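You operate a simulated robot arm through the tools that you are given. There is no shell and no other tool. Be economical: measure what you need, move in short steps, check, and stop when the job is done.

You run a simulated two-armed robot. Do the job below in one go: nothing can be reset, and whatever is moved stays where it is left.

Task
Take the teal block on the top of the blue bench and put it away on the top of the wooden bench. Open the right orange drawer, put the purple cloth from the top of the blue bench in the inside of the right orange drawer, then shut the drawer. Take the grey foam pad from the top of the wooden bench and leave it in the silver steel tray there. Put the short orange pin in the teal tray. Put the red sign on the top of the blue bench away on the lower side shelf of the console. Lift the green box lid open. The order is free. Set down upright: teal block.
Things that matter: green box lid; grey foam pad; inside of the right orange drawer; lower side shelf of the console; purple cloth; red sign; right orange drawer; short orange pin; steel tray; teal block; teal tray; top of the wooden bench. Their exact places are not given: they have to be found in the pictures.

Only the result counts: the job must be done as asked and must still hold three seconds after the hand-in. Knocking over, shifting, dropping, spilling or breaking anything else fails it. A push-on lid holds only when it is set on centred and level and pressed home; a screw cap is set on level and turned clockwise until tight. Flat cloth is picked up by pressing the open fingertips on it (5 to 10 N) and closing them slowly along it; thin cloth reads only 2 to 8 mm in the jaws.

Robot
Two 7-joint arms with two-finger parallel grippers on one trunk, on a base that drives. Base frame: it is fixed to the floor where the robot stands at the start and does not move with it; the origin is under the middle of the robot, x ahead of it, y to its left, z up; the surface under the hand at the start is at about z = 850. Units: mm, rad, N and s.
The left shoulder is at the start at [81, 173, 1161], the right one opposite. With the tool pointing down near the work surface each hand reaches from about 280 to 720 mm from the robot's upright axis, wherever it stands, measured 20 degrees to its own side. Places, roughly: green box lid [500, -500, 900]; grey foam pad (10x6x2 cm) [-1100, 0, 900]; inside of the right orange drawer [-1100, -1800, 700]; lower side shelf of the console (17x53 cm) [3080, 1400, 420]; purple cloth (7x5x4 cm) [700, -100, 900]; red sign [750, 750, 1000]; right orange drawer [-1000, -1800, 700]; short orange pin (4x4x10 cm) [-900, 800, 900]; steel tray (26x20x5 cm) [-1000, 200, 900]; teal block (5x4x5 cm) [500, -200, 900]; teal tray (20x15x5 cm) [-1200, 1600, 900]; top of the wooden bench [-1200, 800, 800]. Payload 3.6 kg a hand.
The TCP of each hand is the grasp point between the finger pads, 30 mm short of the fingertips. In the tool frame z runs along the fingers and y along their closing line. The gripper opens to 110 mm. The fingers are 20 mm wide and 10 mm thick; the gripper's body (48 by 112 mm) begins 55 mm behind the TCP.
Orientation is that of the tool frame in the base frame, as a unit quaternion [x, y, z, w]. With the fingers straight down and closing along the base's y, the tool's x points along the base's -x, its y along +y and its z along -z.

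Tools
- The arms move only by the tool play_rows. It takes "left_plan", "right_plan" or both (then of equal length, played together; a hand with none holds still); each is a list of rows, each an object (a shift or turn left out is 0, a gripper value left out holds the last) with "slide": the shift along the base's x, y, z in mm, a list of three; "rot": the turn, a rotation vector about the base's x, y, z in rad, a list of three. In form: [{"slide": [x, y, z], "rot": [rx, ry, rz]}, ...]. A call has 1 to 10 rows; each row is the pose to reach, as a shift and turn from the pose commanded when the call began. "left_gripper" and "right_gripper" are, for a hand that has rows, the finger opening in mm, from 0 to 110, set as the call begins (left out, the last holds). Rows are played at 5 a second. More than 50 mm and 0.15 rad between two rows, or a gripper value outside its range, and nothing of the call is played. Where a pose cannot be reached the arm comes as near as it can. A force on the tool above 40 N (or 10 N above the force at the start of the call, whichever is more), or a blocked arm, ends the call early, and 0.2 s more pass. Each finger travels about 153 mm/s and halts on what it meets, pressing with about 37 N; the grip force reading is that of the motor and also rises with nothing between the fingers. The clock runs only during rows and for 0.2 s after the last one: add rows that repeat a pose to give the fingers time. It gives the time, the measured TCP pose, the force on the tool (base axes), the opening and the grip force at its end, in the units of the frame above (readings bear some noise), with the torque about the TCP (base axes, N m) and any sound that the robot's microphone picked up.
- Cameras (640 x 400 px; columns grow to the right, rows downward): "scene" is now at [128.8, 48.3, 1295.7]; the picture's right is [0.78, -0.63, -0.00], its down [-0.56, -0.69, -0.45] and it looks along [0.28, 0.35, -0.89] (base axes); focal length 214 px, centre (320, 200). "left" rides on the left gripper at [72, -17, -103] in its tool frame; the picture's right is [0.23, 0.97, 0.00], its down [-0.76, 0.18, -0.62] and it looks along [-0.61, 0.14, 0.78] (tool axes); focal length 222 px, centre (320, 200). "right" rides on the right gripper at [72, 17, -103] in its tool frame; the picture's right is [-0.23, 0.97, 0.00], its down [-0.76, -0.18, -0.62] and it looks along [-0.61, -0.14, 0.78] (tool axes); focal length 222 px, centre (320, 200).
- camera(camera): a new picture of that camera. The clock stands still meanwhile.
- lift_body(by): slides the trunk up (or, below 0, down) by that many mm; the arms and the scene camera ride with it, the base frame stays. It gives what a move gives, with no picture.
- roll_base(legs): drives the robot by 1 to 6 legs, each [ahead, left, turn to the left] in mm, mm and rad, along the robot's own axes; the way and the turn of a leg run together, so that a leg with both is an arc; at most 1500 mm and 3.142 rad a leg. The arms and the cameras ride along, it lands a little off, and it stops where it bumps. It gives what a move gives.
- aim_head(pan, tilt): turns the head with the scene camera to pan (to the left, within 1.501 rad either way) and tilt (down, from -0.506 to 1.204), counted from straight ahead of the robot. It gives what a move gives.
- measure_at(camera, pixels): for up to 12 pixels [column, row] of the newest picture of that camera ("zoom" is the newest enlarged one), the place [x, y, z] in the base frame of the surface seen there, good to about 3 mm. The clock stands still meanwhile.
- zoom(camera, box): a new picture of the part [left, top, right, bottom] of that camera's present view, enlarged. The clock stands still meanwhile.
- finish_job(): hands the job in; it is judged then, once.

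Go step by step. Measure first, check grasps and placings, and put right what went wrong. The budget is 131 turns and 142 pictures, counting those below and the enlarged ones. Unless the task says otherwise, let go and move clear before handing in.

The tools are called after ">>>" by a JSON object that holds its "method" and its "body". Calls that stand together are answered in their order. play_rows: Moves the arms, as the interface text tells. Its arguments: {"type":"object","properties":{"left_plan":{"type":"array","items":{"type":"object","properties":{"slide":{"type":"array","items":{"type":"number"}},"rot":{"type":"array","items":{"type":"number"}}}}},"left_gripper":{"type":"number"},"right_plan":{"type":"array","items":{"type":"object","properties":{"slide":{"type":"array","items":{"type":"number"}},"rot":{"type":"array","items":{"type":"number"}}}}},"right_gripper":{"type":"number"}},"required":[]} The other tools are called the same way: lift_body (by) slides the trunk up or down; roll_base (legs) drives the base; aim_head (pan, tilt) turns the head that bears the scene camera; camera (camera) takes a picture; measure_at (camera, pixels) gives the place of the surface under pixels of a picture; zoom (camera, box) takes an enlarged picture of a part of a camera's view; finish_job () hands the job in.

At the start:

```text
time_s: 0.0
left_tcp_pos: [348.7, -11.4, 1186.7]
left_tcp_rot: [-0.001, 1.0, 0.0, 0.0]
left_ft_force: [0.4, -0.4, 0.1]
left_ft_torque: [-0.03, -0.01, 0.04]
left_grip_width: 109.9
left_grasp_force: 0.0
right_tcp_pos: [424.2, -382.9, 1140.9]
right_tcp_rot: [0.0, 1.0, 0.0, 0.0]
right_ft_force: [-0.1, -1.2, -0.1]
right_ft_torque: [0.0, 0.0, 0.02]
right_grip_width: 110.1
right_grasp_force: 0.0
trunk travel left (down, up): [-278.0, 485.0]
robot x, y, heading: [-0.7, 0.3, -0.0]
head pan, tilt: [0.89, 1.103]
```

scene: 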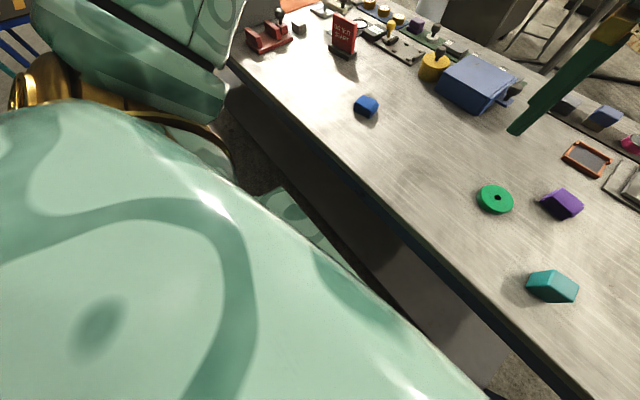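
right: 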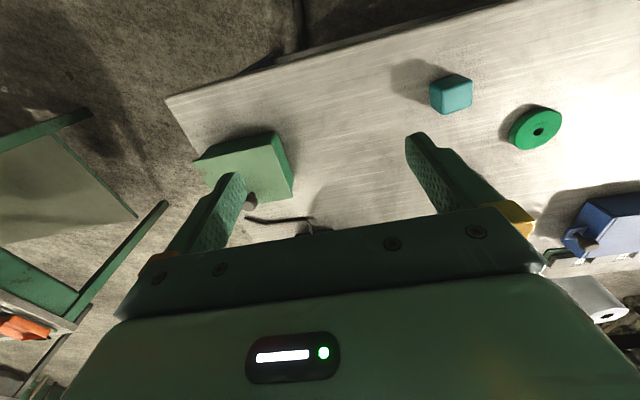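
left: 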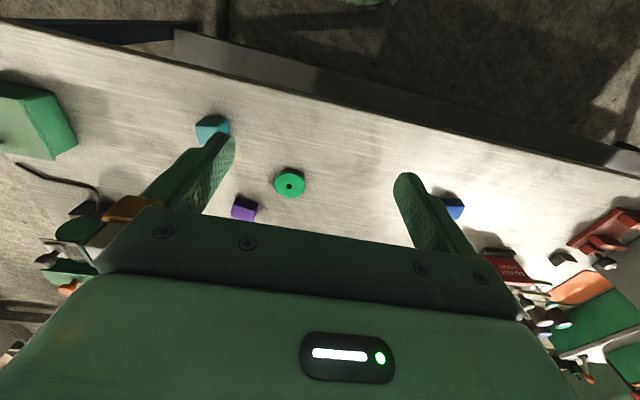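

The pictures show the bench with teal block (scene 552,287), purple cloth (562,204) and the red sign (343,40). I'll turn the head to look at the right part of the bench and measure.

>>> {"method": "measure_at", "body": {"camera": "scene", "pixels": [[552, 287], [545, 275], [575, 300], [562, 204], [495, 198], [343, 30], [345, 52], [365, 105], [475, 80]]}}

>>> {"method": "aim_head", "body": {"pan": -0.5, "tilt": 0.9}}

>>> {"method": "camera", "body": {"camera": "scene"}}

```text
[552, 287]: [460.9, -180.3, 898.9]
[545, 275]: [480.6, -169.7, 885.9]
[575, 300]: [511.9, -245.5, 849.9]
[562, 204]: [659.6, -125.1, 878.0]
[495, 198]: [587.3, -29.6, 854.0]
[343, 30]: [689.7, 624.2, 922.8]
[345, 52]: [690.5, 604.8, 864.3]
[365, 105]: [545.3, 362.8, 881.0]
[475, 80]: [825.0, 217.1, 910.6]
```

```text
time_s: 1.5
left_tcp_pos: [349.4, -10.4, 1185.2]
left_tcp_rot: [0.0, 1.0, 0.0, 0.0]
left_ft_force: [-0.6, 1.3, 0.4]
left_ft_torque: [-0.01, 0.01, 0.0]
left_grip_width: 110.2
left_grasp_force: 0.0
right_tcp_pos: [421.9, -382.9, 1139.8]
right_tcp_rot: [0.0, 1.0, 0.0, 0.001]
right_ft_force: [-0.2, 0.6, 0.8]
right_ft_torque: [0.02, 0.0, 0.02]
right_grip_width: 110.1
right_grasp_force: 0.1
trunk travel left (down, up): [-278.0, 485.0]
robot x, y, heading: [1.7, 3.7, -0.001]
head pan, tilt: [-0.499, 0.901]
```

```text
138 pictures are left
```

scene: 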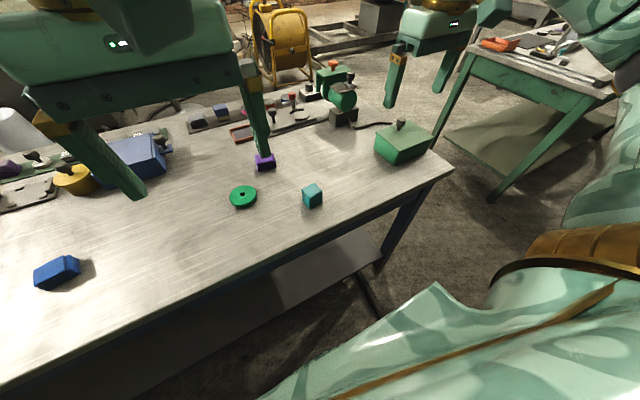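

The green box is at (402,142) with a knob at (401,124); teal block at (312,196). Zooming on it.

>>> {"method": "zoom", "body": {"camera": "scene", "box": [350, 100, 450, 180]}}

>>> {"method": "measure_at", "body": {"camera": "zoom", "pixels": [[325, 160], [325, 200], [200, 220], [400, 300], [530, 260], [310, 380], [380, 200], [230, 330], [160, 260]]}}

>>> {"method": "zoom", "body": {"camera": "scene", "box": [220, 140, 340, 220]}}

>>> {"method": "measure_at", "body": {"camera": "scene", "pixels": [[303, 190], [313, 184], [322, 190], [310, 194], [306, 205], [323, 200], [256, 157], [265, 163], [275, 160], [258, 168], [274, 168]]}}

```text
5.00 times, centred on (400, 140) of scene
```

zoom: 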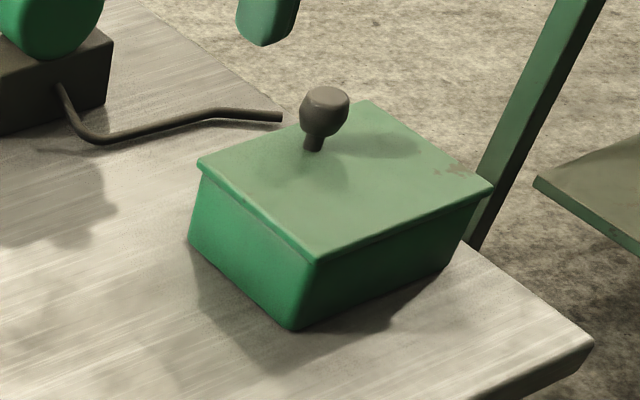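

```text
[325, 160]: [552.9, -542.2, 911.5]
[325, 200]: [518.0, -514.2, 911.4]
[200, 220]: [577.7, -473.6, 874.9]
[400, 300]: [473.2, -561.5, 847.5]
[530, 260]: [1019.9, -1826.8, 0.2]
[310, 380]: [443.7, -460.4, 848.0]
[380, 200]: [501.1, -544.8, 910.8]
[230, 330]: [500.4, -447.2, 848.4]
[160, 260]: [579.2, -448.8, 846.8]
```

```text
5.00 times, centred on (280, 180) of scene
```

zoom: 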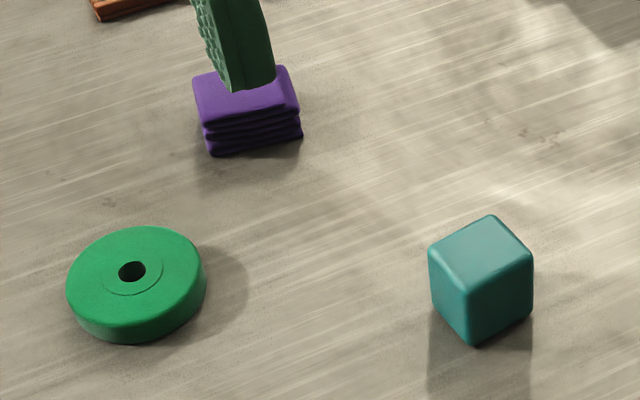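

```text
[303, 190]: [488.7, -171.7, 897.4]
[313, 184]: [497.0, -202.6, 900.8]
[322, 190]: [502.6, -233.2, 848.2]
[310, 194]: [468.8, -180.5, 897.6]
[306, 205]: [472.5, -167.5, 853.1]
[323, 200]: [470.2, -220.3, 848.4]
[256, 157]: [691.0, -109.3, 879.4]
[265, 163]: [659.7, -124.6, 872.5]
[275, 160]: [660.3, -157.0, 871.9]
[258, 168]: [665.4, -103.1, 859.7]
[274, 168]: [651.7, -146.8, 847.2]
```

Now the lid corners and knob, measured from a fresh zoom of the box.

>>> {"method": "zoom", "body": {"camera": "scene", "box": [350, 100, 450, 180]}}

>>> {"method": "measure_at", "body": {"camera": "zoom", "pixels": [[204, 168], [364, 106], [484, 188], [318, 252], [328, 98], [312, 115], [336, 115], [314, 146], [325, 125], [395, 230]]}}

>>> {"method": "zoom", "body": {"camera": "right", "box": [170, 100, 330, 240]}}

```text
5.00 times, centred on (400, 140) of scene
```

zoom: 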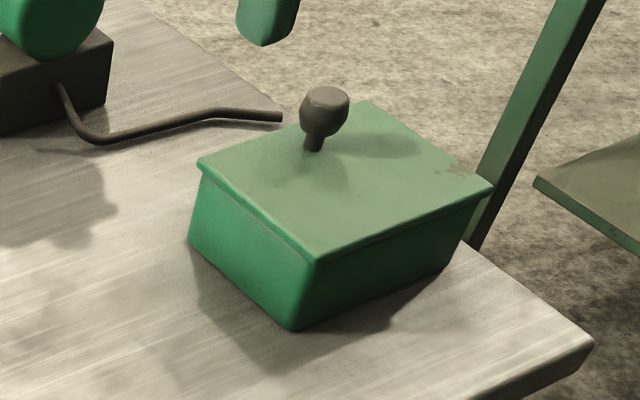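

```text
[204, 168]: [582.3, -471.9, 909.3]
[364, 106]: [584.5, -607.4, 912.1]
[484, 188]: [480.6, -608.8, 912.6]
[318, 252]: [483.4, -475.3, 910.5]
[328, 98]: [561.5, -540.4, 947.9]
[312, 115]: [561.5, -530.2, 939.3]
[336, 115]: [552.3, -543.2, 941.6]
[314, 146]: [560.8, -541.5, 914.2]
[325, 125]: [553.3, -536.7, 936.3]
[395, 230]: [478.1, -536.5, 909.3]
```

```text
2.86 times, centred on (250, 170) of right
```

zoom: 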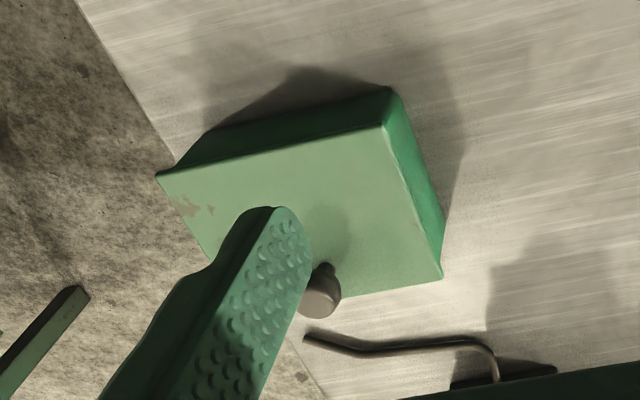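

The lid spans x 481–584, y −473…−608, z 911; knob at about (558,−539,914–948) near the far edge, so the hinge is the near edge. I'll drive right 350 mm for reach.

>>> {"method": "roll_base", "body": {"legs": [[0, -350, 0]]}}

>>> {"method": "aim_head", "body": {"pan": -0.3, "tilt": 0.8}}

>>> {"method": "camera", "body": {"camera": "scene"}}

>>> {"method": "camera", "body": {"camera": "right"}}

```text
time_s: 3.8
left_tcp_pos: [348.1, -364.9, 1185.5]
left_tcp_rot: [0.001, 1.0, 0.0, 0.001]
left_ft_force: [0.2, -0.3, 0.6]
left_ft_torque: [0.0, 0.02, 0.01]
left_grip_width: 110.1
left_grasp_force: 0.1
right_tcp_pos: [421.5, -735.5, 1140.3]
right_tcp_rot: [0.001, 1.0, 0.0, 0.0]
right_ft_force: [0.1, -0.3, -0.3]
right_ft_torque: [0.02, 0.03, 0.0]
right_grip_width: 109.9
right_grasp_force: 0.1
trunk travel left (down, up): [-278.0, 485.0]
robot x, y, heading: [-2.2, -353.1, -0.003]
head pan, tilt: [-0.499, 0.901]
```

```text
time_s: 4.5
left_tcp_pos: [348.1, -362.5, 1184.9]
left_tcp_rot: [0.002, 1.0, 0.0, 0.0]
left_ft_force: [0.2, -0.5, 0.5]
left_ft_torque: [0.0, -0.02, 0.0]
left_grip_width: 109.9
left_grasp_force: 0.0
right_tcp_pos: [421.0, -733.3, 1140.4]
right_tcp_rot: [0.001, 1.0, 0.0, 0.0]
right_ft_force: [-1.2, -0.1, -0.1]
right_ft_torque: [-0.01, -0.02, -0.01]
right_grip_width: 109.9
right_grasp_force: 0.1
trunk travel left (down, up): [-278.0, 485.0]
robot x, y, heading: [1.6, -346.2, 0.001]
head pan, tilt: [-0.3, 0.799]
```

```text
133 pictures are left
```

scene: 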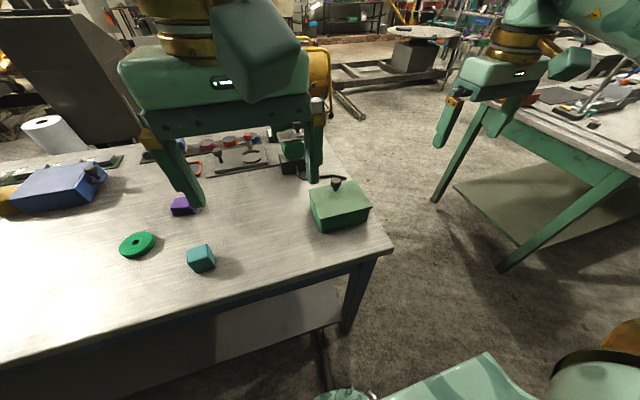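

```text
132 pictures are left
```

right: 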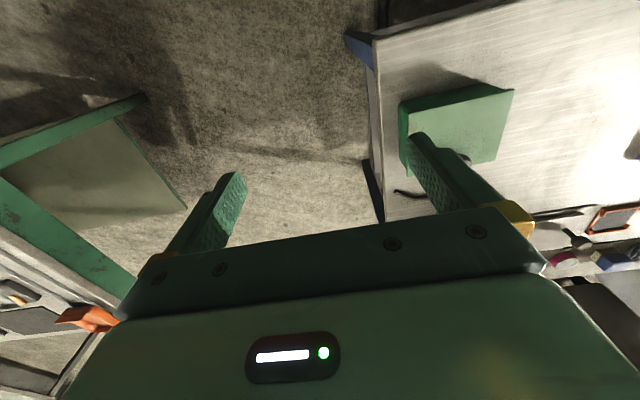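

I'll move the right hand to above the knob (558, −539), with gripper half open, then look.

>>> {"method": "play_rows", "body": {"right_plan": [{"slide": [23, 32, -20]}, {"slide": [46, 65, -40]}, {"slide": [68, 97, -60]}, {"slide": [91, 129, -80]}, {"slide": [114, 162, -90]}, {"slide": [137, 194, -100]}, {"slide": [137, 194, -100]}], "right_gripper": 70}}

>>> {"method": "camera", "body": {"camera": "right"}}

>>> {"method": "camera", "body": {"camera": "scene"}}

```text
time_s: 6.1
left_tcp_pos: [347.9, -363.6, 1185.2]
left_tcp_rot: [0.002, 1.0, 0.0, 0.0]
left_ft_force: [-0.1, 0.3, -0.2]
left_ft_torque: [0.04, -0.01, -0.02]
left_grip_width: 109.9
left_grasp_force: 0.0
right_tcp_pos: [557.5, -540.4, 1042.8]
right_tcp_rot: [0.0, 1.0, 0.0, 0.001]
right_ft_force: [0.5, -0.9, 0.5]
right_ft_torque: [0.01, -0.01, -0.02]
right_grip_width: 70.2
right_grasp_force: 0.1
trunk travel left (down, up): [-278.0, 485.0]
robot x, y, heading: [-0.8, -352.5, 0.001]
head pan, tilt: [-0.3, 0.799]
```

```text
131 pictures are left
```

right: 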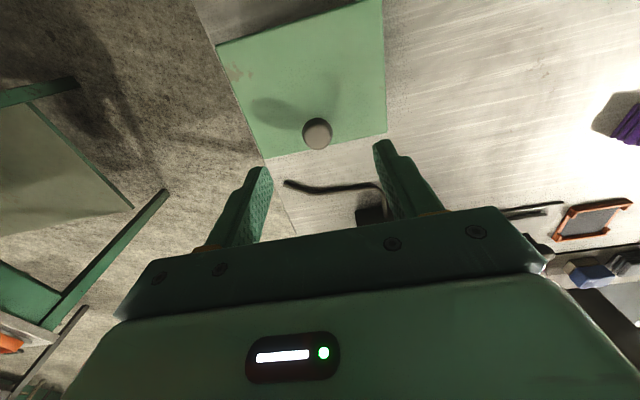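

```text
130 pictures are left
```

scene: 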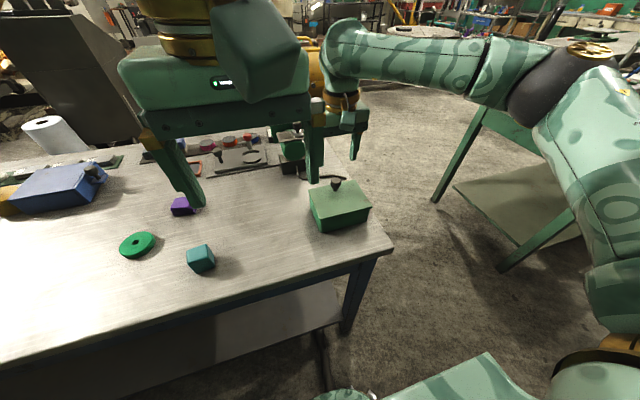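

>>> {"method": "measure_at", "body": {"camera": "right", "pixels": [[317, 132], [305, 132], [330, 132], [317, 145], [317, 121], [300, 110], [375, 100]]}}

```text
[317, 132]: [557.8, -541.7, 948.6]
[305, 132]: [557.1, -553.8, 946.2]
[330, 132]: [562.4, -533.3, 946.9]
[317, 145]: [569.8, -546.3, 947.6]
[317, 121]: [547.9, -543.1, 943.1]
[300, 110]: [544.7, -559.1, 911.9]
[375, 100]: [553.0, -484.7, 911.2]
```

The knob's centre is (559, −542), top 948. Descending to z 945 and closing.

>>> {"method": "play_rows", "body": {"right_plan": [{"slide": [1, -1, -40]}, {"slide": [1, -1, -75]}, {"slide": [1, -1, -97]}, {"slide": [1, -1, -97]}]}}

>>> {"method": "play_rows", "body": {"right_plan": [{"slide": [0, 0, 0]}, {"slide": [0, 0, 0]}, {"slide": [0, 0, 0]}], "right_gripper": 10}}

```text
time_s: 7.1
left_tcp_pos: [348.7, -363.2, 1185.8]
left_tcp_rot: [0.001, 1.0, 0.001, 0.0]
left_ft_force: [0.8, 0.2, -0.6]
left_ft_torque: [0.02, 0.0, -0.06]
left_grip_width: 109.8
left_grasp_force: 0.2
right_tcp_pos: [558.4, -540.2, 945.1]
right_tcp_rot: [0.0, 1.0, 0.0, 0.0]
right_ft_force: [-0.6, 0.3, 0.3]
right_ft_torque: [-0.02, -0.02, -0.01]
right_grip_width: 69.8
right_grasp_force: 0.0
trunk travel left (down, up): [-278.0, 485.0]
robot x, y, heading: [-1.6, -352.4, -0.001]
head pan, tilt: [-0.3, 0.799]
```

```text
time_s: 7.9
left_tcp_pos: [347.5, -366.2, 1185.5]
left_tcp_rot: [0.002, 1.0, 0.0, -0.001]
left_ft_force: [0.0, -0.4, -0.1]
left_ft_torque: [0.03, 0.0, -0.02]
left_grip_width: 110.0
left_grasp_force: 0.1
right_tcp_pos: [559.8, -544.2, 945.0]
right_tcp_rot: [0.003, 1.0, -0.001, -0.001]
right_ft_force: [0.6, -15.9, 2.2]
right_ft_torque: [0.07, -0.01, -0.36]
right_grip_width: 29.3
right_grasp_force: 45.0
trunk travel left (down, up): [-278.0, 485.0]
robot x, y, heading: [4.2, -349.4, -0.006]
head pan, tilt: [-0.3, 0.799]
```

Knob is held (29 mm opening). Now swing along the arc around the hinge (≈482, z 908), first half.

>>> {"method": "play_rows", "body": {"right_plan": [{"slide": [-6.4, -2, 10.9], "rot": [0, -0.15, 0]}, {"slide": [-14.3, -2, 20.8], "rot": [0, -0.3, 0]}, {"slide": [-23.7, -2, 29.4], "rot": [0, -0.45, 0]}, {"slide": [-34.2, -2, 36.4], "rot": [0, -0.6, 0]}, {"slide": [-34.2, -2, 36.4], "rot": [0, -0.6, 0]}]}}

>>> {"method": "camera", "body": {"camera": "scene"}}

```text
time_s: 9.3
left_tcp_pos: [347.5, -363.6, 1185.7]
left_tcp_rot: [0.003, 1.0, 0.0, -0.001]
left_ft_force: [0.4, -0.5, 1.1]
left_ft_torque: [-0.01, -0.02, 0.01]
left_grip_width: 110.1
left_grasp_force: 0.1
right_tcp_pos: [524.9, -544.9, 984.5]
right_tcp_rot: [0.003, 0.953, 0.0, 0.302]
right_ft_force: [-5.0, -7.1, 10.6]
right_ft_torque: [0.6, 0.87, 0.44]
right_grip_width: 29.3
right_grasp_force: 45.1
trunk travel left (down, up): [-278.0, 485.0]
robot x, y, heading: [-0.8, -351.2, -0.005]
head pan, tilt: [-0.3, 0.799]
stopped in row 5 (right hand): the force on the tool passed its limit at 41 N (the readings are from after the stop); the commanded pose is now the measured one
```

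```text
129 pictures are left
```

scene: 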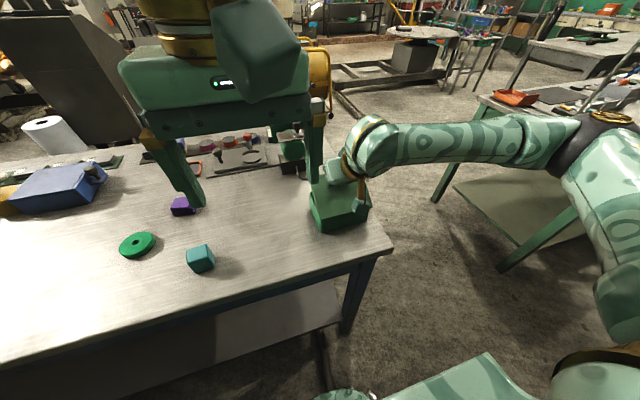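

>>> {"method": "zoom", "body": {"camera": "scene", "box": [280, 120, 400, 240]}}

>>> {"method": "camera", "body": {"camera": "right"}}

```text
3.33 times, centred on (340, 180) of scene
```

zoom: 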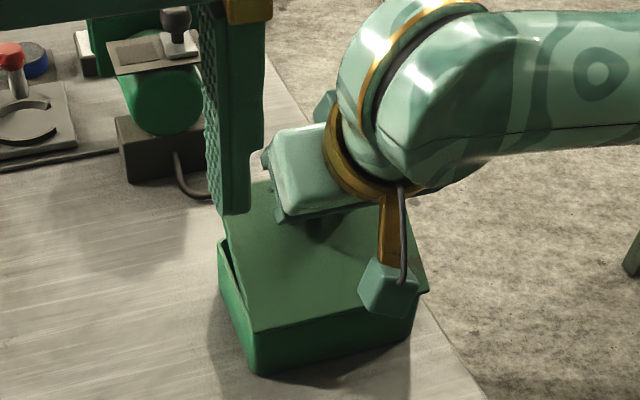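

```text
127 pictures are left
```

right: 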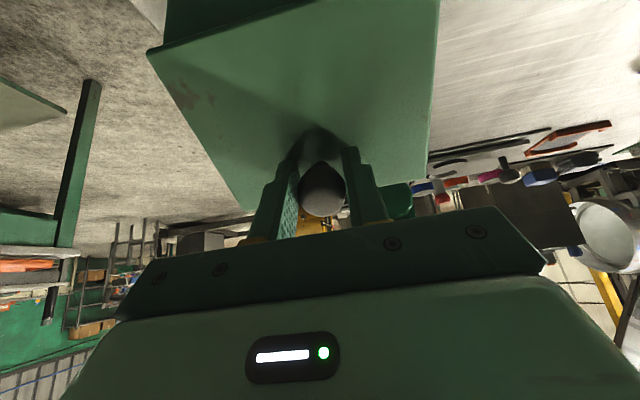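

The lid is lifting. I'll measure lid and box to refine the hinge.

>>> {"method": "measure_at", "body": {"camera": "right", "pixels": [[155, 52], [300, 10], [420, 20], [425, 170], [240, 205], [330, 60], [250, 100], [320, 165]]}}

>>> {"method": "measure_at", "body": {"camera": "zoom", "pixels": [[255, 370], [250, 325], [405, 300], [330, 350], [235, 270], [330, 315], [260, 200]]}}

```text
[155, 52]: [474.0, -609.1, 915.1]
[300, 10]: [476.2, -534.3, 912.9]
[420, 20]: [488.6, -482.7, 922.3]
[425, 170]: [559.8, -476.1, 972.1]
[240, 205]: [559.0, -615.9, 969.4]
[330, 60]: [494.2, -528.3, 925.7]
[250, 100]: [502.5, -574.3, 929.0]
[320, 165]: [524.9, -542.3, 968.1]
```

```text
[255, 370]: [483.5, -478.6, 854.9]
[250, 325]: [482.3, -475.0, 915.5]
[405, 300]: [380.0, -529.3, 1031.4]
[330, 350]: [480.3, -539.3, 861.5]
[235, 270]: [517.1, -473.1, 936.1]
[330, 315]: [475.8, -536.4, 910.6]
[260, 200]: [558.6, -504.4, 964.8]
```

Fit gives pivot (480, 909.7), radius 87. Continuing the arc.

>>> {"method": "play_rows", "body": {"right_plan": [{"slide": [-11, 0, 5.5], "rot": [0, -0.14, 0]}, {"slide": [-22.5, 0, 9.5], "rot": [0, -0.28, 0]}, {"slide": [-34.5, 0, 11.8], "rot": [0, -0.42, 0]}, {"slide": [-46.7, 0, 12.4], "rot": [0, -0.56, 0]}, {"slide": [-58.8, 0, 11.3], "rot": [0, -0.7, 0]}, {"slide": [-58.8, 0, 11.3], "rot": [0, -0.7, 0]}]}}

```text
time_s: 10.7
left_tcp_pos: [344.4, -365.1, 1185.2]
left_tcp_rot: [0.003, 1.0, -0.001, 0.0]
left_ft_force: [0.6, -0.4, -0.8]
left_ft_torque: [0.01, -0.03, -0.01]
left_grip_width: 110.0
left_grasp_force: 0.1
right_tcp_pos: [465.4, -544.9, 997.2]
right_tcp_rot: [0.004, 0.788, 0.0, 0.615]
right_ft_force: [-14.2, -7.1, 14.6]
right_ft_torque: [0.17, 1.12, 1.07]
right_grip_width: 29.5
right_grasp_force: 45.1
trunk travel left (down, up): [-278.0, 485.0]
robot x, y, heading: [-3.9, -351.7, -0.008]
head pan, tilt: [-0.3, 0.799]
stopped in row 6 (right hand): the force on the tool passed its limit at 40 N (the readings are from after the stop); the commanded pose is now the measured one
```

The lid is at ~76°. Continuing past vertical in smaller steps.

>>> {"method": "play_rows", "body": {"right_plan": [{"slide": [-11.9, 0, -2.9], "rot": [0, -0.14, 0]}, {"slide": [-23.4, 0, -7.2], "rot": [0, -0.28, 0]}, {"slide": [-34.1, 0, -13], "rot": [0, -0.42, 0]}, {"slide": [-43.9, 0, -20.3], "rot": [0, -0.56, 0]}]}}

>>> {"method": "camera", "body": {"camera": "scene"}}

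```text
time_s: 11.9
left_tcp_pos: [350.0, -363.9, 1184.3]
left_tcp_rot: [0.001, 1.0, 0.001, 0.001]
left_ft_force: [0.4, 0.1, 0.3]
left_ft_torque: [0.03, 0.02, -0.04]
left_grip_width: 110.1
left_grasp_force: 0.0
right_tcp_pos: [425.5, -544.8, 979.5]
right_tcp_rot: [0.004, 0.584, -0.001, 0.812]
right_ft_force: [2.9, -2.1, 9.4]
right_ft_torque: [-0.04, 1.04, 0.24]
right_grip_width: 29.5
right_grasp_force: 45.1
trunk travel left (down, up): [-278.0, 485.0]
robot x, y, heading: [3.5, -351.5, -0.007]
head pan, tilt: [-0.3, 0.799]
stopped in row 4 (right hand): the force on the tool passed its limit at 42 N (the readings are from after the stop); the commanded pose is now the measured one
```

```text
126 pictures are left
```

scene: 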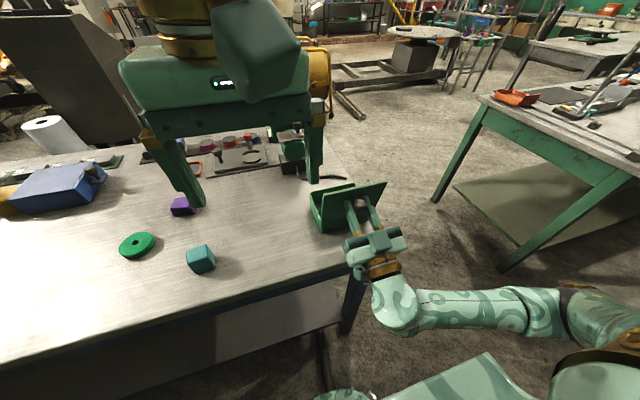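

The lid stands at ~109°, past vertical. Releasing and backing off along the fingers.

>>> {"method": "play_rows", "body": {"right_plan": [{"slide": [0, 0, 0]}, {"slide": [0, 0, 0]}, {"slide": [0, 0, 0]}], "right_gripper": 70}}

>>> {"method": "play_rows", "body": {"right_plan": [{"slide": [-28, 0, -9.5]}, {"slide": [-57, 0, -19]}, {"slide": [-85, 0, -29]}, {"slide": [-85, 0, -29]}]}}

>>> {"method": "camera", "body": {"camera": "scene"}}

```text
time_s: 12.7
left_tcp_pos: [349.5, -363.1, 1185.4]
left_tcp_rot: [0.001, 1.0, 0.0, 0.0]
left_ft_force: [-0.2, -0.4, 0.0]
left_ft_torque: [-0.03, 0.0, 0.03]
left_grip_width: 110.1
left_grasp_force: 0.0
right_tcp_pos: [425.5, -544.8, 977.3]
right_tcp_rot: [0.003, 0.584, -0.001, 0.811]
right_ft_force: [0.3, 0.0, 0.7]
right_ft_torque: [0.02, -0.03, 0.03]
right_grip_width: 69.9
right_grasp_force: 0.0
trunk travel left (down, up): [-278.0, 485.0]
robot x, y, heading: [-2.0, -352.4, -0.008]
head pan, tilt: [-0.3, 0.799]
```

```text
time_s: 13.7
left_tcp_pos: [348.8, -365.0, 1185.1]
left_tcp_rot: [0.001, 1.0, 0.0, 0.0]
left_ft_force: [-0.3, 0.1, 0.3]
left_ft_torque: [0.0, 0.01, 0.01]
left_grip_width: 110.1
left_grasp_force: 0.1
right_tcp_pos: [342.9, -543.9, 951.3]
right_tcp_rot: [0.004, 0.584, -0.002, 0.811]
right_ft_force: [0.7, 0.5, -0.2]
right_ft_torque: [-0.01, 0.02, 0.01]
right_grip_width: 70.1
right_grasp_force: 0.0
trunk travel left (down, up): [-278.0, 485.0]
robot x, y, heading: [1.4, -353.6, -0.004]
head pan, tilt: [-0.3, 0.799]
```

```text
125 pictures are left
```

scene: 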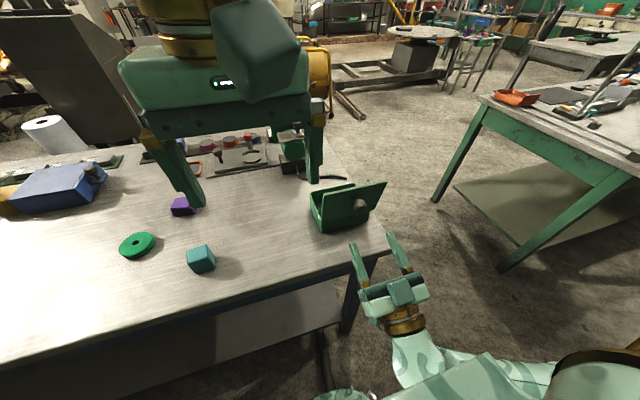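

The lid stays open by itself. I'll fold the right hand up while moving the left over the teal block.

>>> {"method": "play_rows", "body": {"right_plan": [{"slide": [0, 0, 20], "rot": [0, 0.145, 0]}, {"slide": [0, 0, 40], "rot": [0, 0.29, 0]}, {"slide": [0, 0, 60], "rot": [0, 0.435, 0]}, {"slide": [0, 0, 80], "rot": [0, 0.58, 0]}, {"slide": [0, 0, 100], "rot": [0, 0.725, 0]}, {"slide": [0, 0, 120], "rot": [0, 0.87, 0]}, {"slide": [0, 0, 140], "rot": [0, 1.015, 0]}, {"slide": [0, 0, 160], "rot": [0, 1.16, 0]}, {"slide": [0, 0, 180], "rot": [0, 1.305, 0]}, {"slide": [0, 0, 190], "rot": [0, 1.45, 0]}], "left_plan": [{"slide": [10, 17, -10]}, {"slide": [20, 34, -20]}, {"slide": [30, 51, -30]}, {"slide": [40, 68, -40]}, {"slide": [50, 85, -50]}, {"slide": [65, 100, -60]}, {"slide": [80, 116, -70]}, {"slide": [100, 132, -80]}, {"slide": [120, 149, -90]}, {"slide": [135, 166, -100]}]}}

>>> {"method": "play_rows", "body": {"right_plan": [{"rot": [0, 0.145, 0]}, {"rot": [0, 0.29, 0]}, {"rot": [0, 0.445, 0]}]}}

>>> {"method": "camera", "body": {"camera": "left"}}

```text
time_s: 15.7
left_tcp_pos: [461.0, -222.6, 1098.7]
left_tcp_rot: [0.002, 1.0, -0.001, 0.0]
left_ft_force: [0.3, 0.3, 0.6]
left_ft_torque: [-0.01, 0.02, 0.02]
left_grip_width: 109.9
left_grasp_force: 0.1
right_tcp_pos: [462.1, -550.3, 1011.2]
right_tcp_rot: [0.008, 0.935, -0.074, 0.346]
right_ft_force: [0.4, 0.5, 0.7]
right_ft_torque: [-0.01, 0.0, 0.0]
right_grip_width: 69.8
right_grasp_force: 0.1
right hand out of reach, approached as far as the arm can: row 2, 3, 4, 5, 6, 7, 8, 9
trunk travel left (down, up): [-278.0, 485.0]
robot x, y, heading: [1.1, -349.2, -0.005]
head pan, tilt: [-0.3, 0.799]
stopped in row 9 (right hand): the arm was blocked; the commanded pose is now the measured one
```

```text
refused: row 3 steps farther than a row can; nothing moved
```

```text
124 pictures are left
```

left: 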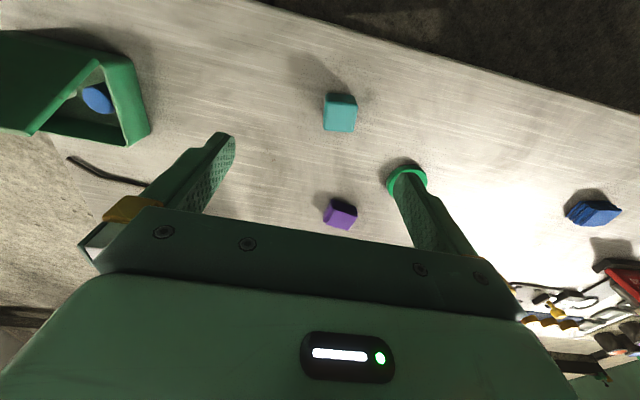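

The right hand got drawn over to (462,−550,1011) and blocked — I must check whether it touched the lid.

>>> {"method": "camera", "body": {"camera": "scene"}}

>>> {"method": "camera", "body": {"camera": "right"}}

```text
123 pictures are left
```

scene: 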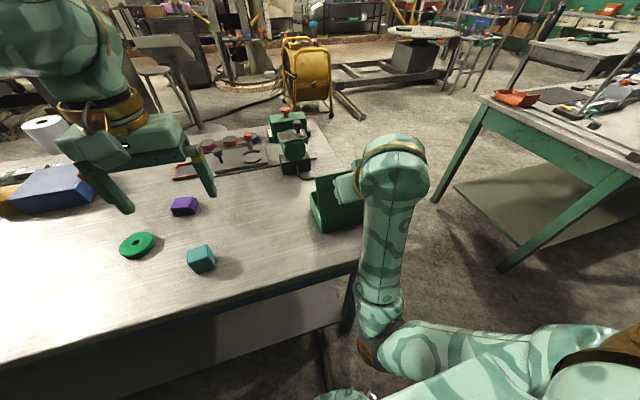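

```text
122 pictures are left
```

right: 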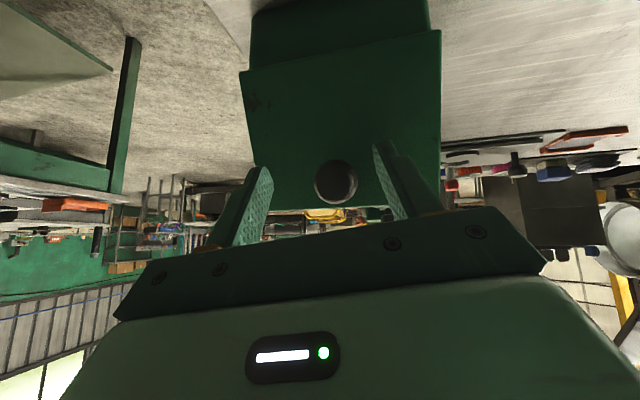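

>>> {"method": "measure_at", "body": {"camera": "right", "pixels": [[245, 72], [440, 32], [260, 185], [430, 180], [340, 90], [325, 165], [336, 200], [300, 150], [330, 40], [336, 182]]}}

```text
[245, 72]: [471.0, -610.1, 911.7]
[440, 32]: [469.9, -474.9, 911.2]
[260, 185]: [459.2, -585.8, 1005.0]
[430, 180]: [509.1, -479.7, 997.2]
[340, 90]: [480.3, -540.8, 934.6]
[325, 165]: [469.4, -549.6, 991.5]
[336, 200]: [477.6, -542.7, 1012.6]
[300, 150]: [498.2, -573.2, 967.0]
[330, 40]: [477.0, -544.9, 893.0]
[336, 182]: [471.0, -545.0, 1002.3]
```

The lid got pushed back to ~66°, with the knob between the open fingers. I'll roll the base 130 mm back (hand leaves the lid cleanly, better reach) and look.

>>> {"method": "roll_base", "body": {"legs": [[-130, 0, 0]]}}

>>> {"method": "camera", "body": {"camera": "scene"}}

>>> {"method": "camera", "body": {"camera": "right"}}

```text
time_s: 16.9
left_tcp_pos: [330.6, -222.7, 1100.5]
left_tcp_rot: [0.002, 1.0, -0.001, 0.0]
left_ft_force: [-0.7, 1.2, -0.6]
left_ft_torque: [-0.02, -0.01, 0.02]
left_grip_width: 109.9
left_grasp_force: 0.0
right_tcp_pos: [331.3, -548.7, 1012.4]
right_tcp_rot: [0.008, 0.935, -0.073, 0.346]
right_ft_force: [-1.0, 0.0, 0.0]
right_ft_torque: [0.0, -0.01, 0.01]
right_grip_width: 70.0
right_grasp_force: 0.0
trunk travel left (down, up): [-278.0, 485.0]
robot x, y, heading: [-126.1, -351.3, -0.005]
head pan, tilt: [-0.3, 0.799]
```

```text
121 pictures are left
```

scene: 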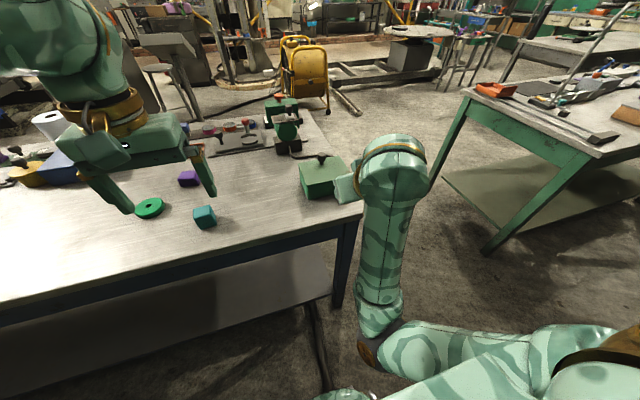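

```text
120 pictures are left
```

right: 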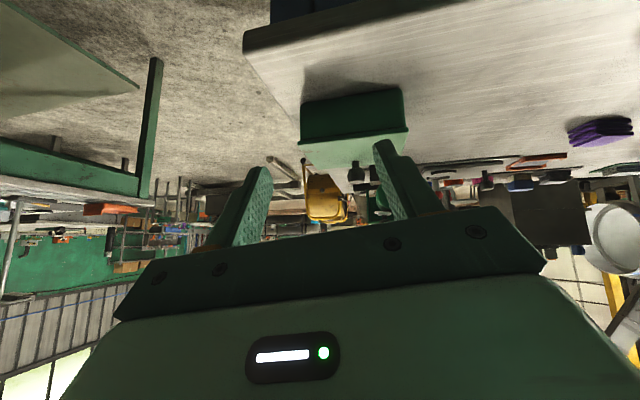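

The lid fell shut (it balances only past vertical), box seems in place. I'll roll 50 mm forward and straighten the right hand upright over the box, raising it.

>>> {"method": "roll_base", "body": {"legs": [[55, 0, 0]]}}

>>> {"method": "play_rows", "body": {"right_plan": [{"slide": [20, 0, 15], "rot": [0.03, 0.14, 0.003]}, {"slide": [50, 2, 25], "rot": [0.06, 0.28, 0.006]}, {"slide": [80, 4, 30], "rot": [0.09, 0.42, 0.01]}, {"slide": [110, 6, 30], "rot": [0.12, 0.56, 0.013]}, {"slide": [140, 8, 30], "rot": [0.149, 0.707, 0.016]}, {"slide": [172, 8, 30], "rot": [0.149, 0.707, 0.016]}, {"slide": [172, 8, 30], "rot": [0.149, 0.707, 0.016]}]}}

>>> {"method": "camera", "body": {"camera": "right"}}

```text
time_s: 17.9
left_tcp_pos: [389.4, -223.2, 1098.2]
left_tcp_rot: [0.001, 1.0, 0.0, -0.001]
left_ft_force: [0.6, -0.2, -0.5]
left_ft_torque: [-0.01, 0.03, 0.0]
left_grip_width: 110.1
left_grasp_force: 0.2
right_tcp_pos: [390.3, -549.7, 1009.3]
right_tcp_rot: [0.008, 0.936, -0.074, 0.345]
right_ft_force: [-0.6, 0.2, 0.0]
right_ft_torque: [0.0, -0.03, 0.02]
right_grip_width: 69.9
right_grasp_force: 0.0
trunk travel left (down, up): [-278.0, 485.0]
robot x, y, heading: [-72.5, -353.5, -0.003]
head pan, tilt: [-0.3, 0.799]
```

```text
time_s: 19.5
left_tcp_pos: [387.3, -222.3, 1099.6]
left_tcp_rot: [0.001, 1.0, 0.0, 0.0]
left_ft_force: [0.4, 0.2, -0.2]
left_ft_torque: [0.0, 0.01, 0.0]
left_grip_width: 109.8
left_grasp_force: 0.1
right_tcp_pos: [562.2, -542.2, 1039.9]
right_tcp_rot: [-0.001, 1.0, -0.001, 0.0]
right_ft_force: [-0.5, -1.8, 0.1]
right_ft_torque: [0.02, -0.01, 0.0]
right_grip_width: 70.0
right_grasp_force: 0.1
right hand out of reach, approached as far as the arm can: row 1, 2, 3, 4, 5
trunk travel left (down, up): [-278.0, 485.0]
robot x, y, heading: [-72.2, -350.5, -0.004]
head pan, tilt: [-0.3, 0.799]
```

```text
119 pictures are left
```

right: 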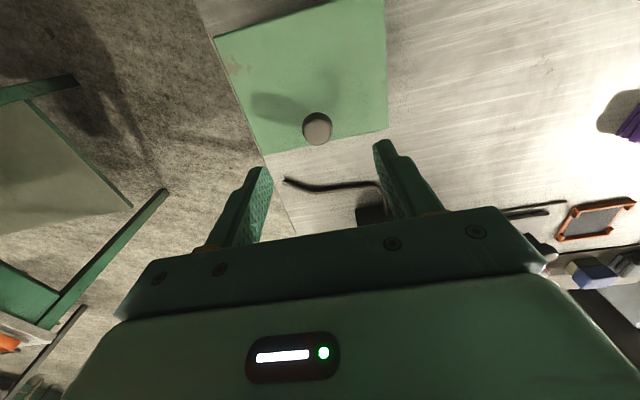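

Box hasn't moved. Regrip the knob and swing again.

>>> {"method": "play_rows", "body": {"right_plan": [{"slide": [-3, 0, -40]}, {"slide": [-3, 0, -75]}, {"slide": [-3, 0, -95]}, {"slide": [-3, 0, -95]}]}}

>>> {"method": "play_rows", "body": {"right_plan": [{"slide": [0, 0, 0]}, {"slide": [0, 0, 0]}, {"slide": [0, 0, 0]}], "right_gripper": 10}}

>>> {"method": "play_rows", "body": {"right_plan": [{"slide": [-5.6, 0, 10.8], "rot": [0, -0.14, 0]}, {"slide": [-12.8, 0, 20.6], "rot": [0, -0.28, 0]}, {"slide": [-21.2, 0, 29.4], "rot": [0, -0.42, 0]}, {"slide": [-30.7, 0, 36.9], "rot": [0, -0.56, 0]}, {"slide": [-41.2, 0, 43], "rot": [0, -0.7, 0]}, {"slide": [-52.5, 0, 47.6], "rot": [0, -0.84, 0]}, {"slide": [-64.3, 0, 50.6], "rot": [0, -0.98, 0]}, {"slide": [-76.4, 0, 51.8], "rot": [0, -1.12, 0]}, {"slide": [-88.5, 0, 51.4], "rot": [0, -1.26, 0]}, {"slide": [-100.5, 0, 49.3], "rot": [0, -1.4, 0]}]}}

```text
time_s: 20.5
left_tcp_pos: [388.2, -222.4, 1100.2]
left_tcp_rot: [0.001, 1.0, 0.001, -0.001]
left_ft_force: [-0.2, -1.4, 0.6]
left_ft_torque: [-0.01, 0.02, -0.01]
left_grip_width: 109.9
left_grasp_force: 0.1
right_tcp_pos: [558.0, -541.1, 947.1]
right_tcp_rot: [-0.001, 1.0, -0.003, -0.001]
right_ft_force: [0.0, -0.2, 0.4]
right_ft_torque: [0.0, -0.01, -0.01]
right_grip_width: 69.9
right_grasp_force: 0.0
trunk travel left (down, up): [-278.0, 485.0]
robot x, y, heading: [-72.1, -351.2, -0.003]
head pan, tilt: [-0.3, 0.799]
```

```text
time_s: 21.3
left_tcp_pos: [388.3, -226.3, 1100.3]
left_tcp_rot: [0.001, 1.0, 0.001, -0.001]
left_ft_force: [0.3, 0.6, -0.5]
left_ft_torque: [0.01, 0.0, 0.0]
left_grip_width: 109.9
left_grasp_force: 0.2
right_tcp_pos: [558.3, -544.7, 946.4]
right_tcp_rot: [0.002, 1.0, -0.001, -0.001]
right_ft_force: [2.2, -17.8, 3.9]
right_ft_torque: [0.08, 0.19, -0.31]
right_grip_width: 29.2
right_grasp_force: 44.9
trunk travel left (down, up): [-278.0, 485.0]
robot x, y, heading: [-74.6, -350.5, 0.003]
head pan, tilt: [-0.3, 0.799]
```

```text
time_s: 22.5
left_tcp_pos: [387.5, -220.4, 1100.1]
left_tcp_rot: [0.0, 1.0, 0.001, 0.0]
left_ft_force: [-0.9, -0.7, -0.4]
left_ft_torque: [-0.06, 0.0, 0.0]
left_grip_width: 110.1
left_grasp_force: 0.1
right_tcp_pos: [518.9, -545.3, 989.5]
right_tcp_rot: [-0.002, 0.94, -0.004, 0.34]
right_ft_force: [-6.0, 3.6, -4.6]
right_ft_torque: [-0.21, 0.37, -0.14]
right_grip_width: 29.6
right_grasp_force: 45.4
trunk travel left (down, up): [-278.0, 485.0]
robot x, y, heading: [-75.1, -349.1, -0.005]
head pan, tilt: [-0.3, 0.799]
stopped in row 6 (right hand): the force on the tool passed its limit at 45 N (the readings are from after the stop); the commanded pose is now the measured one
```

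>>> {"method": "play_rows", "body": {"right_plan": [{"slide": [-11.7, 0, 4.4], "rot": [0, -0.14, 0]}, {"slide": [-23.6, 0, 7.5], "rot": [0, -0.28, 0]}, {"slide": [-35.9, 0, 8.9], "rot": [0, -0.42, 0]}, {"slide": [-48.3, 0, 8.6], "rot": [0, -0.56, 0]}, {"slide": [-60.5, 0, 6.6], "rot": [0, -0.7, 0]}, {"slide": [-72.3, 0, 2.8], "rot": [0, -0.84, 0]}, {"slide": [-83.5, 0, -2.5], "rot": [0, -0.98, 0]}, {"slide": [-93.8, 0, -9.3], "rot": [0, -1.12, 0]}]}}

```text
time_s: 22.8
left_tcp_pos: [386.5, -220.3, 1099.7]
left_tcp_rot: [0.0, 1.0, 0.0, 0.0]
left_ft_force: [0.0, -1.0, 0.8]
left_ft_torque: [-0.02, 0.01, 0.01]
left_grip_width: 109.9
left_grasp_force: 0.0
right_tcp_pos: [519.4, -543.9, 991.5]
right_tcp_rot: [-0.004, 0.936, -0.002, 0.353]
right_ft_force: [-3.8, 7.0, -5.3]
right_ft_torque: [-0.08, 0.2, -0.01]
right_grip_width: 30.0
right_grasp_force: 19.7
trunk travel left (down, up): [-278.0, 485.0]
robot x, y, heading: [-73.0, -351.4, 0.001]
head pan, tilt: [-0.3, 0.799]
stopped in row 1 (right hand): the force on the tool passed its limit at 67 N (the readings are from after the stop); the commanded pose is now the measured one
```

>>> {"method": "camera", "body": {"camera": "scene"}}

>>> {"method": "camera", "body": {"camera": "right"}}

```text
118 pictures are left
```

scene: 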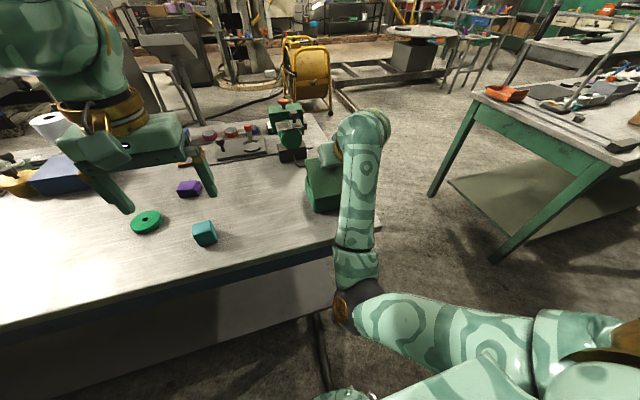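

```text
117 pictures are left
```

right: 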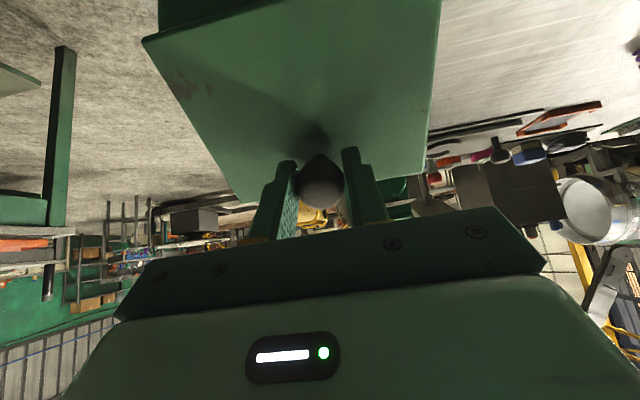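

Retry with smaller steps to see the reaction.

>>> {"method": "play_rows", "body": {"right_plan": [{"slide": [-5, 0, 2.5], "rot": [0, -0.06, 0]}, {"slide": [-11, 0, 4.5], "rot": [0, -0.13, 0]}, {"slide": [-17, 0, 6], "rot": [0, -0.2, 0]}, {"slide": [-23, 0, 7], "rot": [0, -0.27, 0]}, {"slide": [-29, 0, 8], "rot": [0, -0.34, 0]}, {"slide": [-35, 0, 8], "rot": [0, -0.41, 0]}, {"slide": [-41, 0, 8], "rot": [0, -0.48, 0]}]}}

```text
time_s: 23.1
left_tcp_pos: [385.3, -219.3, 1099.4]
left_tcp_rot: [-0.001, 1.0, 0.0, 0.0]
left_ft_force: [-0.2, 0.2, -0.4]
left_ft_torque: [-0.02, -0.03, 0.02]
left_grip_width: 110.1
left_grasp_force: 0.0
right_tcp_pos: [517.8, -546.0, 992.0]
right_tcp_rot: [-0.006, 0.933, -0.003, 0.36]
right_ft_force: [-6.2, 8.9, -8.1]
right_ft_torque: [0.32, 0.32, 0.08]
right_grip_width: 29.6
right_grasp_force: 44.5
trunk travel left (down, up): [-278.0, 485.0]
robot x, y, heading: [-72.2, -350.2, 0.002]
head pan, tilt: [-0.3, 0.799]
stopped in row 1 (right hand): the force on the tool passed its limit at 46 N (the readings are from after the stop); the commanded pose is now the measured one
```

>>> {"method": "measure_at", "body": {"camera": "scene", "pixels": [[352, 312], [345, 300], [355, 270], [360, 230], [362, 140], [380, 225], [330, 240], [450, 320]]}}

```text
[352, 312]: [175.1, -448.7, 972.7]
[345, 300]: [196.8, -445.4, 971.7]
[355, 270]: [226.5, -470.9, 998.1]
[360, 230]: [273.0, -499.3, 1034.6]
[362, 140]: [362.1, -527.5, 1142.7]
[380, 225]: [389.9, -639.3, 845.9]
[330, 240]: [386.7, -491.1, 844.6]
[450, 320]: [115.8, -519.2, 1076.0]
```

The elbow sits in an inside-down posture that jams this swing (it was out-right before). I'll lower the lid again, release, and reset the arm's posture out to the right.

>>> {"method": "play_rows", "body": {"right_plan": [{"slide": [9.8, 1, -8], "rot": [0, 0.14, 0]}, {"slide": [19.6, 1, -15.5], "rot": [0, 0.28, 0]}, {"slide": [28.3, 1, -24.3], "rot": [0, 0.42, 0]}, {"slide": [35.7, 1, -34.2], "rot": [0, 0.56, 0]}, {"slide": [41, 1, -44], "rot": [0, 0.71, 0]}]}}

>>> {"method": "play_rows", "body": {"right_plan": [{"slide": [0, 0, 0]}, {"slide": [0, 0, 0]}, {"slide": [0, 0, 0]}], "right_gripper": 70}}

>>> {"method": "play_rows", "body": {"right_plan": [{"slide": [0, 0, 45]}, {"slide": [0, 0, 90]}, {"slide": [-20, -30, 125]}, {"slide": [-40, -70, 145]}, {"slide": [-60, -110, 165]}, {"slide": [-80, -150, 185]}, {"slide": [-100, -190, 190]}, {"slide": [-100, -190, 190]}]}}

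>>> {"method": "camera", "body": {"camera": "scene"}}

```text
time_s: 24.3
left_tcp_pos: [388.8, -220.9, 1097.9]
left_tcp_rot: [-0.001, 1.0, -0.001, -0.001]
left_ft_force: [-0.3, -0.8, 0.5]
left_ft_torque: [-0.01, 0.03, 0.02]
left_grip_width: 110.2
left_grasp_force: 0.0
right_tcp_pos: [562.9, -545.1, 948.0]
right_tcp_rot: [-0.005, 1.0, 0.0, 0.014]
right_ft_force: [22.5, -0.7, 5.7]
right_ft_torque: [0.59, -0.87, -0.23]
right_grip_width: 29.4
right_grasp_force: 44.7
trunk travel left (down, up): [-278.0, 485.0]
robot x, y, heading: [-69.1, -350.6, 0.001]
head pan, tilt: [-0.3, 0.799]
```

```text
time_s: 25.1
left_tcp_pos: [386.6, -219.3, 1098.8]
left_tcp_rot: [0.0, 1.0, 0.0, 0.0]
left_ft_force: [-0.3, -0.6, -0.7]
left_ft_torque: [-0.01, -0.02, -0.02]
left_grip_width: 110.0
left_grasp_force: 0.1
right_tcp_pos: [558.8, -544.8, 948.5]
right_tcp_rot: [-0.005, 1.0, -0.001, 0.014]
right_ft_force: [0.3, 0.3, 0.5]
right_ft_torque: [-0.01, -0.03, 0.01]
right_grip_width: 70.4
right_grasp_force: 0.0
trunk travel left (down, up): [-278.0, 485.0]
robot x, y, heading: [-75.0, -350.2, 0.0]
head pan, tilt: [-0.3, 0.799]
```

```text
refused: row 3 steps farther than a row can; nothing moved
```

```text
116 pictures are left
```

scene: 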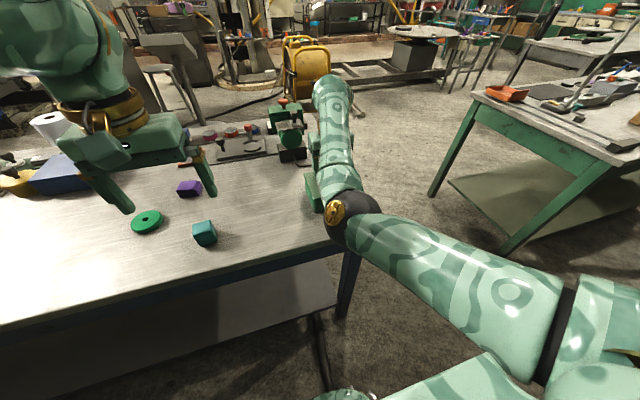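

>>> {"method": "play_rows", "body": {"right_plan": [{"slide": [0, 0, 45]}, {"slide": [0, 0, 90]}, {"slide": [-20, -30, 115]}, {"slide": [-40, -70, 130]}, {"slide": [-65, -100, 150]}, {"slide": [-95, -130, 165]}, {"slide": [-125, -150, 180]}, {"slide": [-155, -170, 190]}, {"slide": [-185, -185, 192]}, {"slide": [-210, -190, 192]}]}}

>>> {"method": "camera", "body": {"camera": "scene"}}

```text
time_s: 27.3
left_tcp_pos: [385.5, -220.6, 1099.8]
left_tcp_rot: [-0.001, 1.0, 0.0, 0.001]
left_ft_force: [0.2, 0.6, -0.1]
left_ft_torque: [-0.02, -0.01, 0.02]
left_grip_width: 109.8
left_grasp_force: 0.1
right_tcp_pos: [351.2, -739.2, 1140.0]
right_tcp_rot: [-0.005, 1.0, -0.001, 0.015]
right_ft_force: [0.0, -0.3, -0.1]
right_ft_torque: [0.01, 0.0, 0.01]
right_grip_width: 70.3
right_grasp_force: 0.1
right hand out of reach, approached as far as the arm can: row 3, 4, 5, 6, 7, 8
trunk travel left (down, up): [-278.0, 485.0]
robot x, y, heading: [-74.5, -350.2, 0.007]
head pan, tilt: [-0.3, 0.799]
```

```text
115 pictures are left
```

scene: 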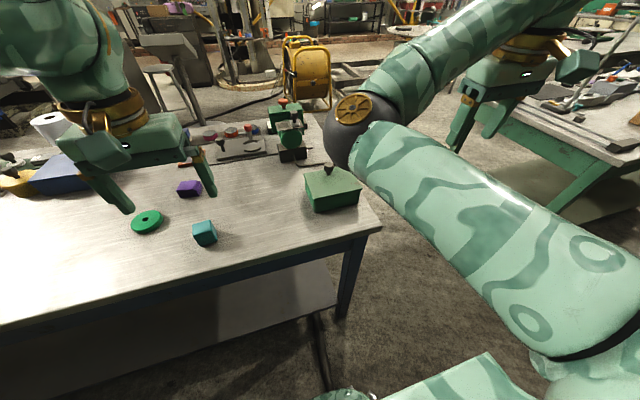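

Elbow stays flipped inwards. I'll use the left arm (in its normal posture) for the lid. First check clearance to the table on the right.

>>> {"method": "measure_at", "body": {"camera": "scene", "pixels": [[432, 195], [497, 250], [610, 155], [560, 225], [620, 250], [328, 172]]}}

>>> {"method": "aim_head", "body": {"pan": -1.3, "tilt": 0.8}}

>>> {"method": "camera", "body": {"camera": "scene"}}

```text
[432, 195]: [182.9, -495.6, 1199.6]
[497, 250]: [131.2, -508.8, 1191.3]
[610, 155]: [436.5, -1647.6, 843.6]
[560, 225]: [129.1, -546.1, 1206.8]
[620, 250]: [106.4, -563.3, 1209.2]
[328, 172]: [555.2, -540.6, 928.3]
```

```text
time_s: 28.6
left_tcp_pos: [386.3, -219.0, 1099.1]
left_tcp_rot: [-0.001, 1.0, 0.0, 0.0]
left_ft_force: [0.8, -0.1, 0.0]
left_ft_torque: [0.03, 0.03, 0.01]
left_grip_width: 110.3
left_grasp_force: 0.0
right_tcp_pos: [352.3, -739.0, 1141.1]
right_tcp_rot: [-0.003, 1.0, -0.001, 0.014]
right_ft_force: [-0.5, -0.5, 0.1]
right_ft_torque: [0.02, 0.02, -0.03]
right_grip_width: 70.0
right_grasp_force: 0.0
trunk travel left (down, up): [-278.0, 485.0]
robot x, y, heading: [-74.2, -349.9, 0.003]
head pan, tilt: [-1.3, 0.799]
```

```text
114 pictures are left
```

scene: 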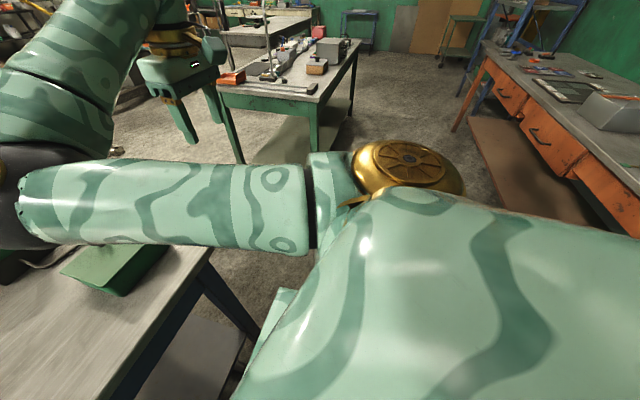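

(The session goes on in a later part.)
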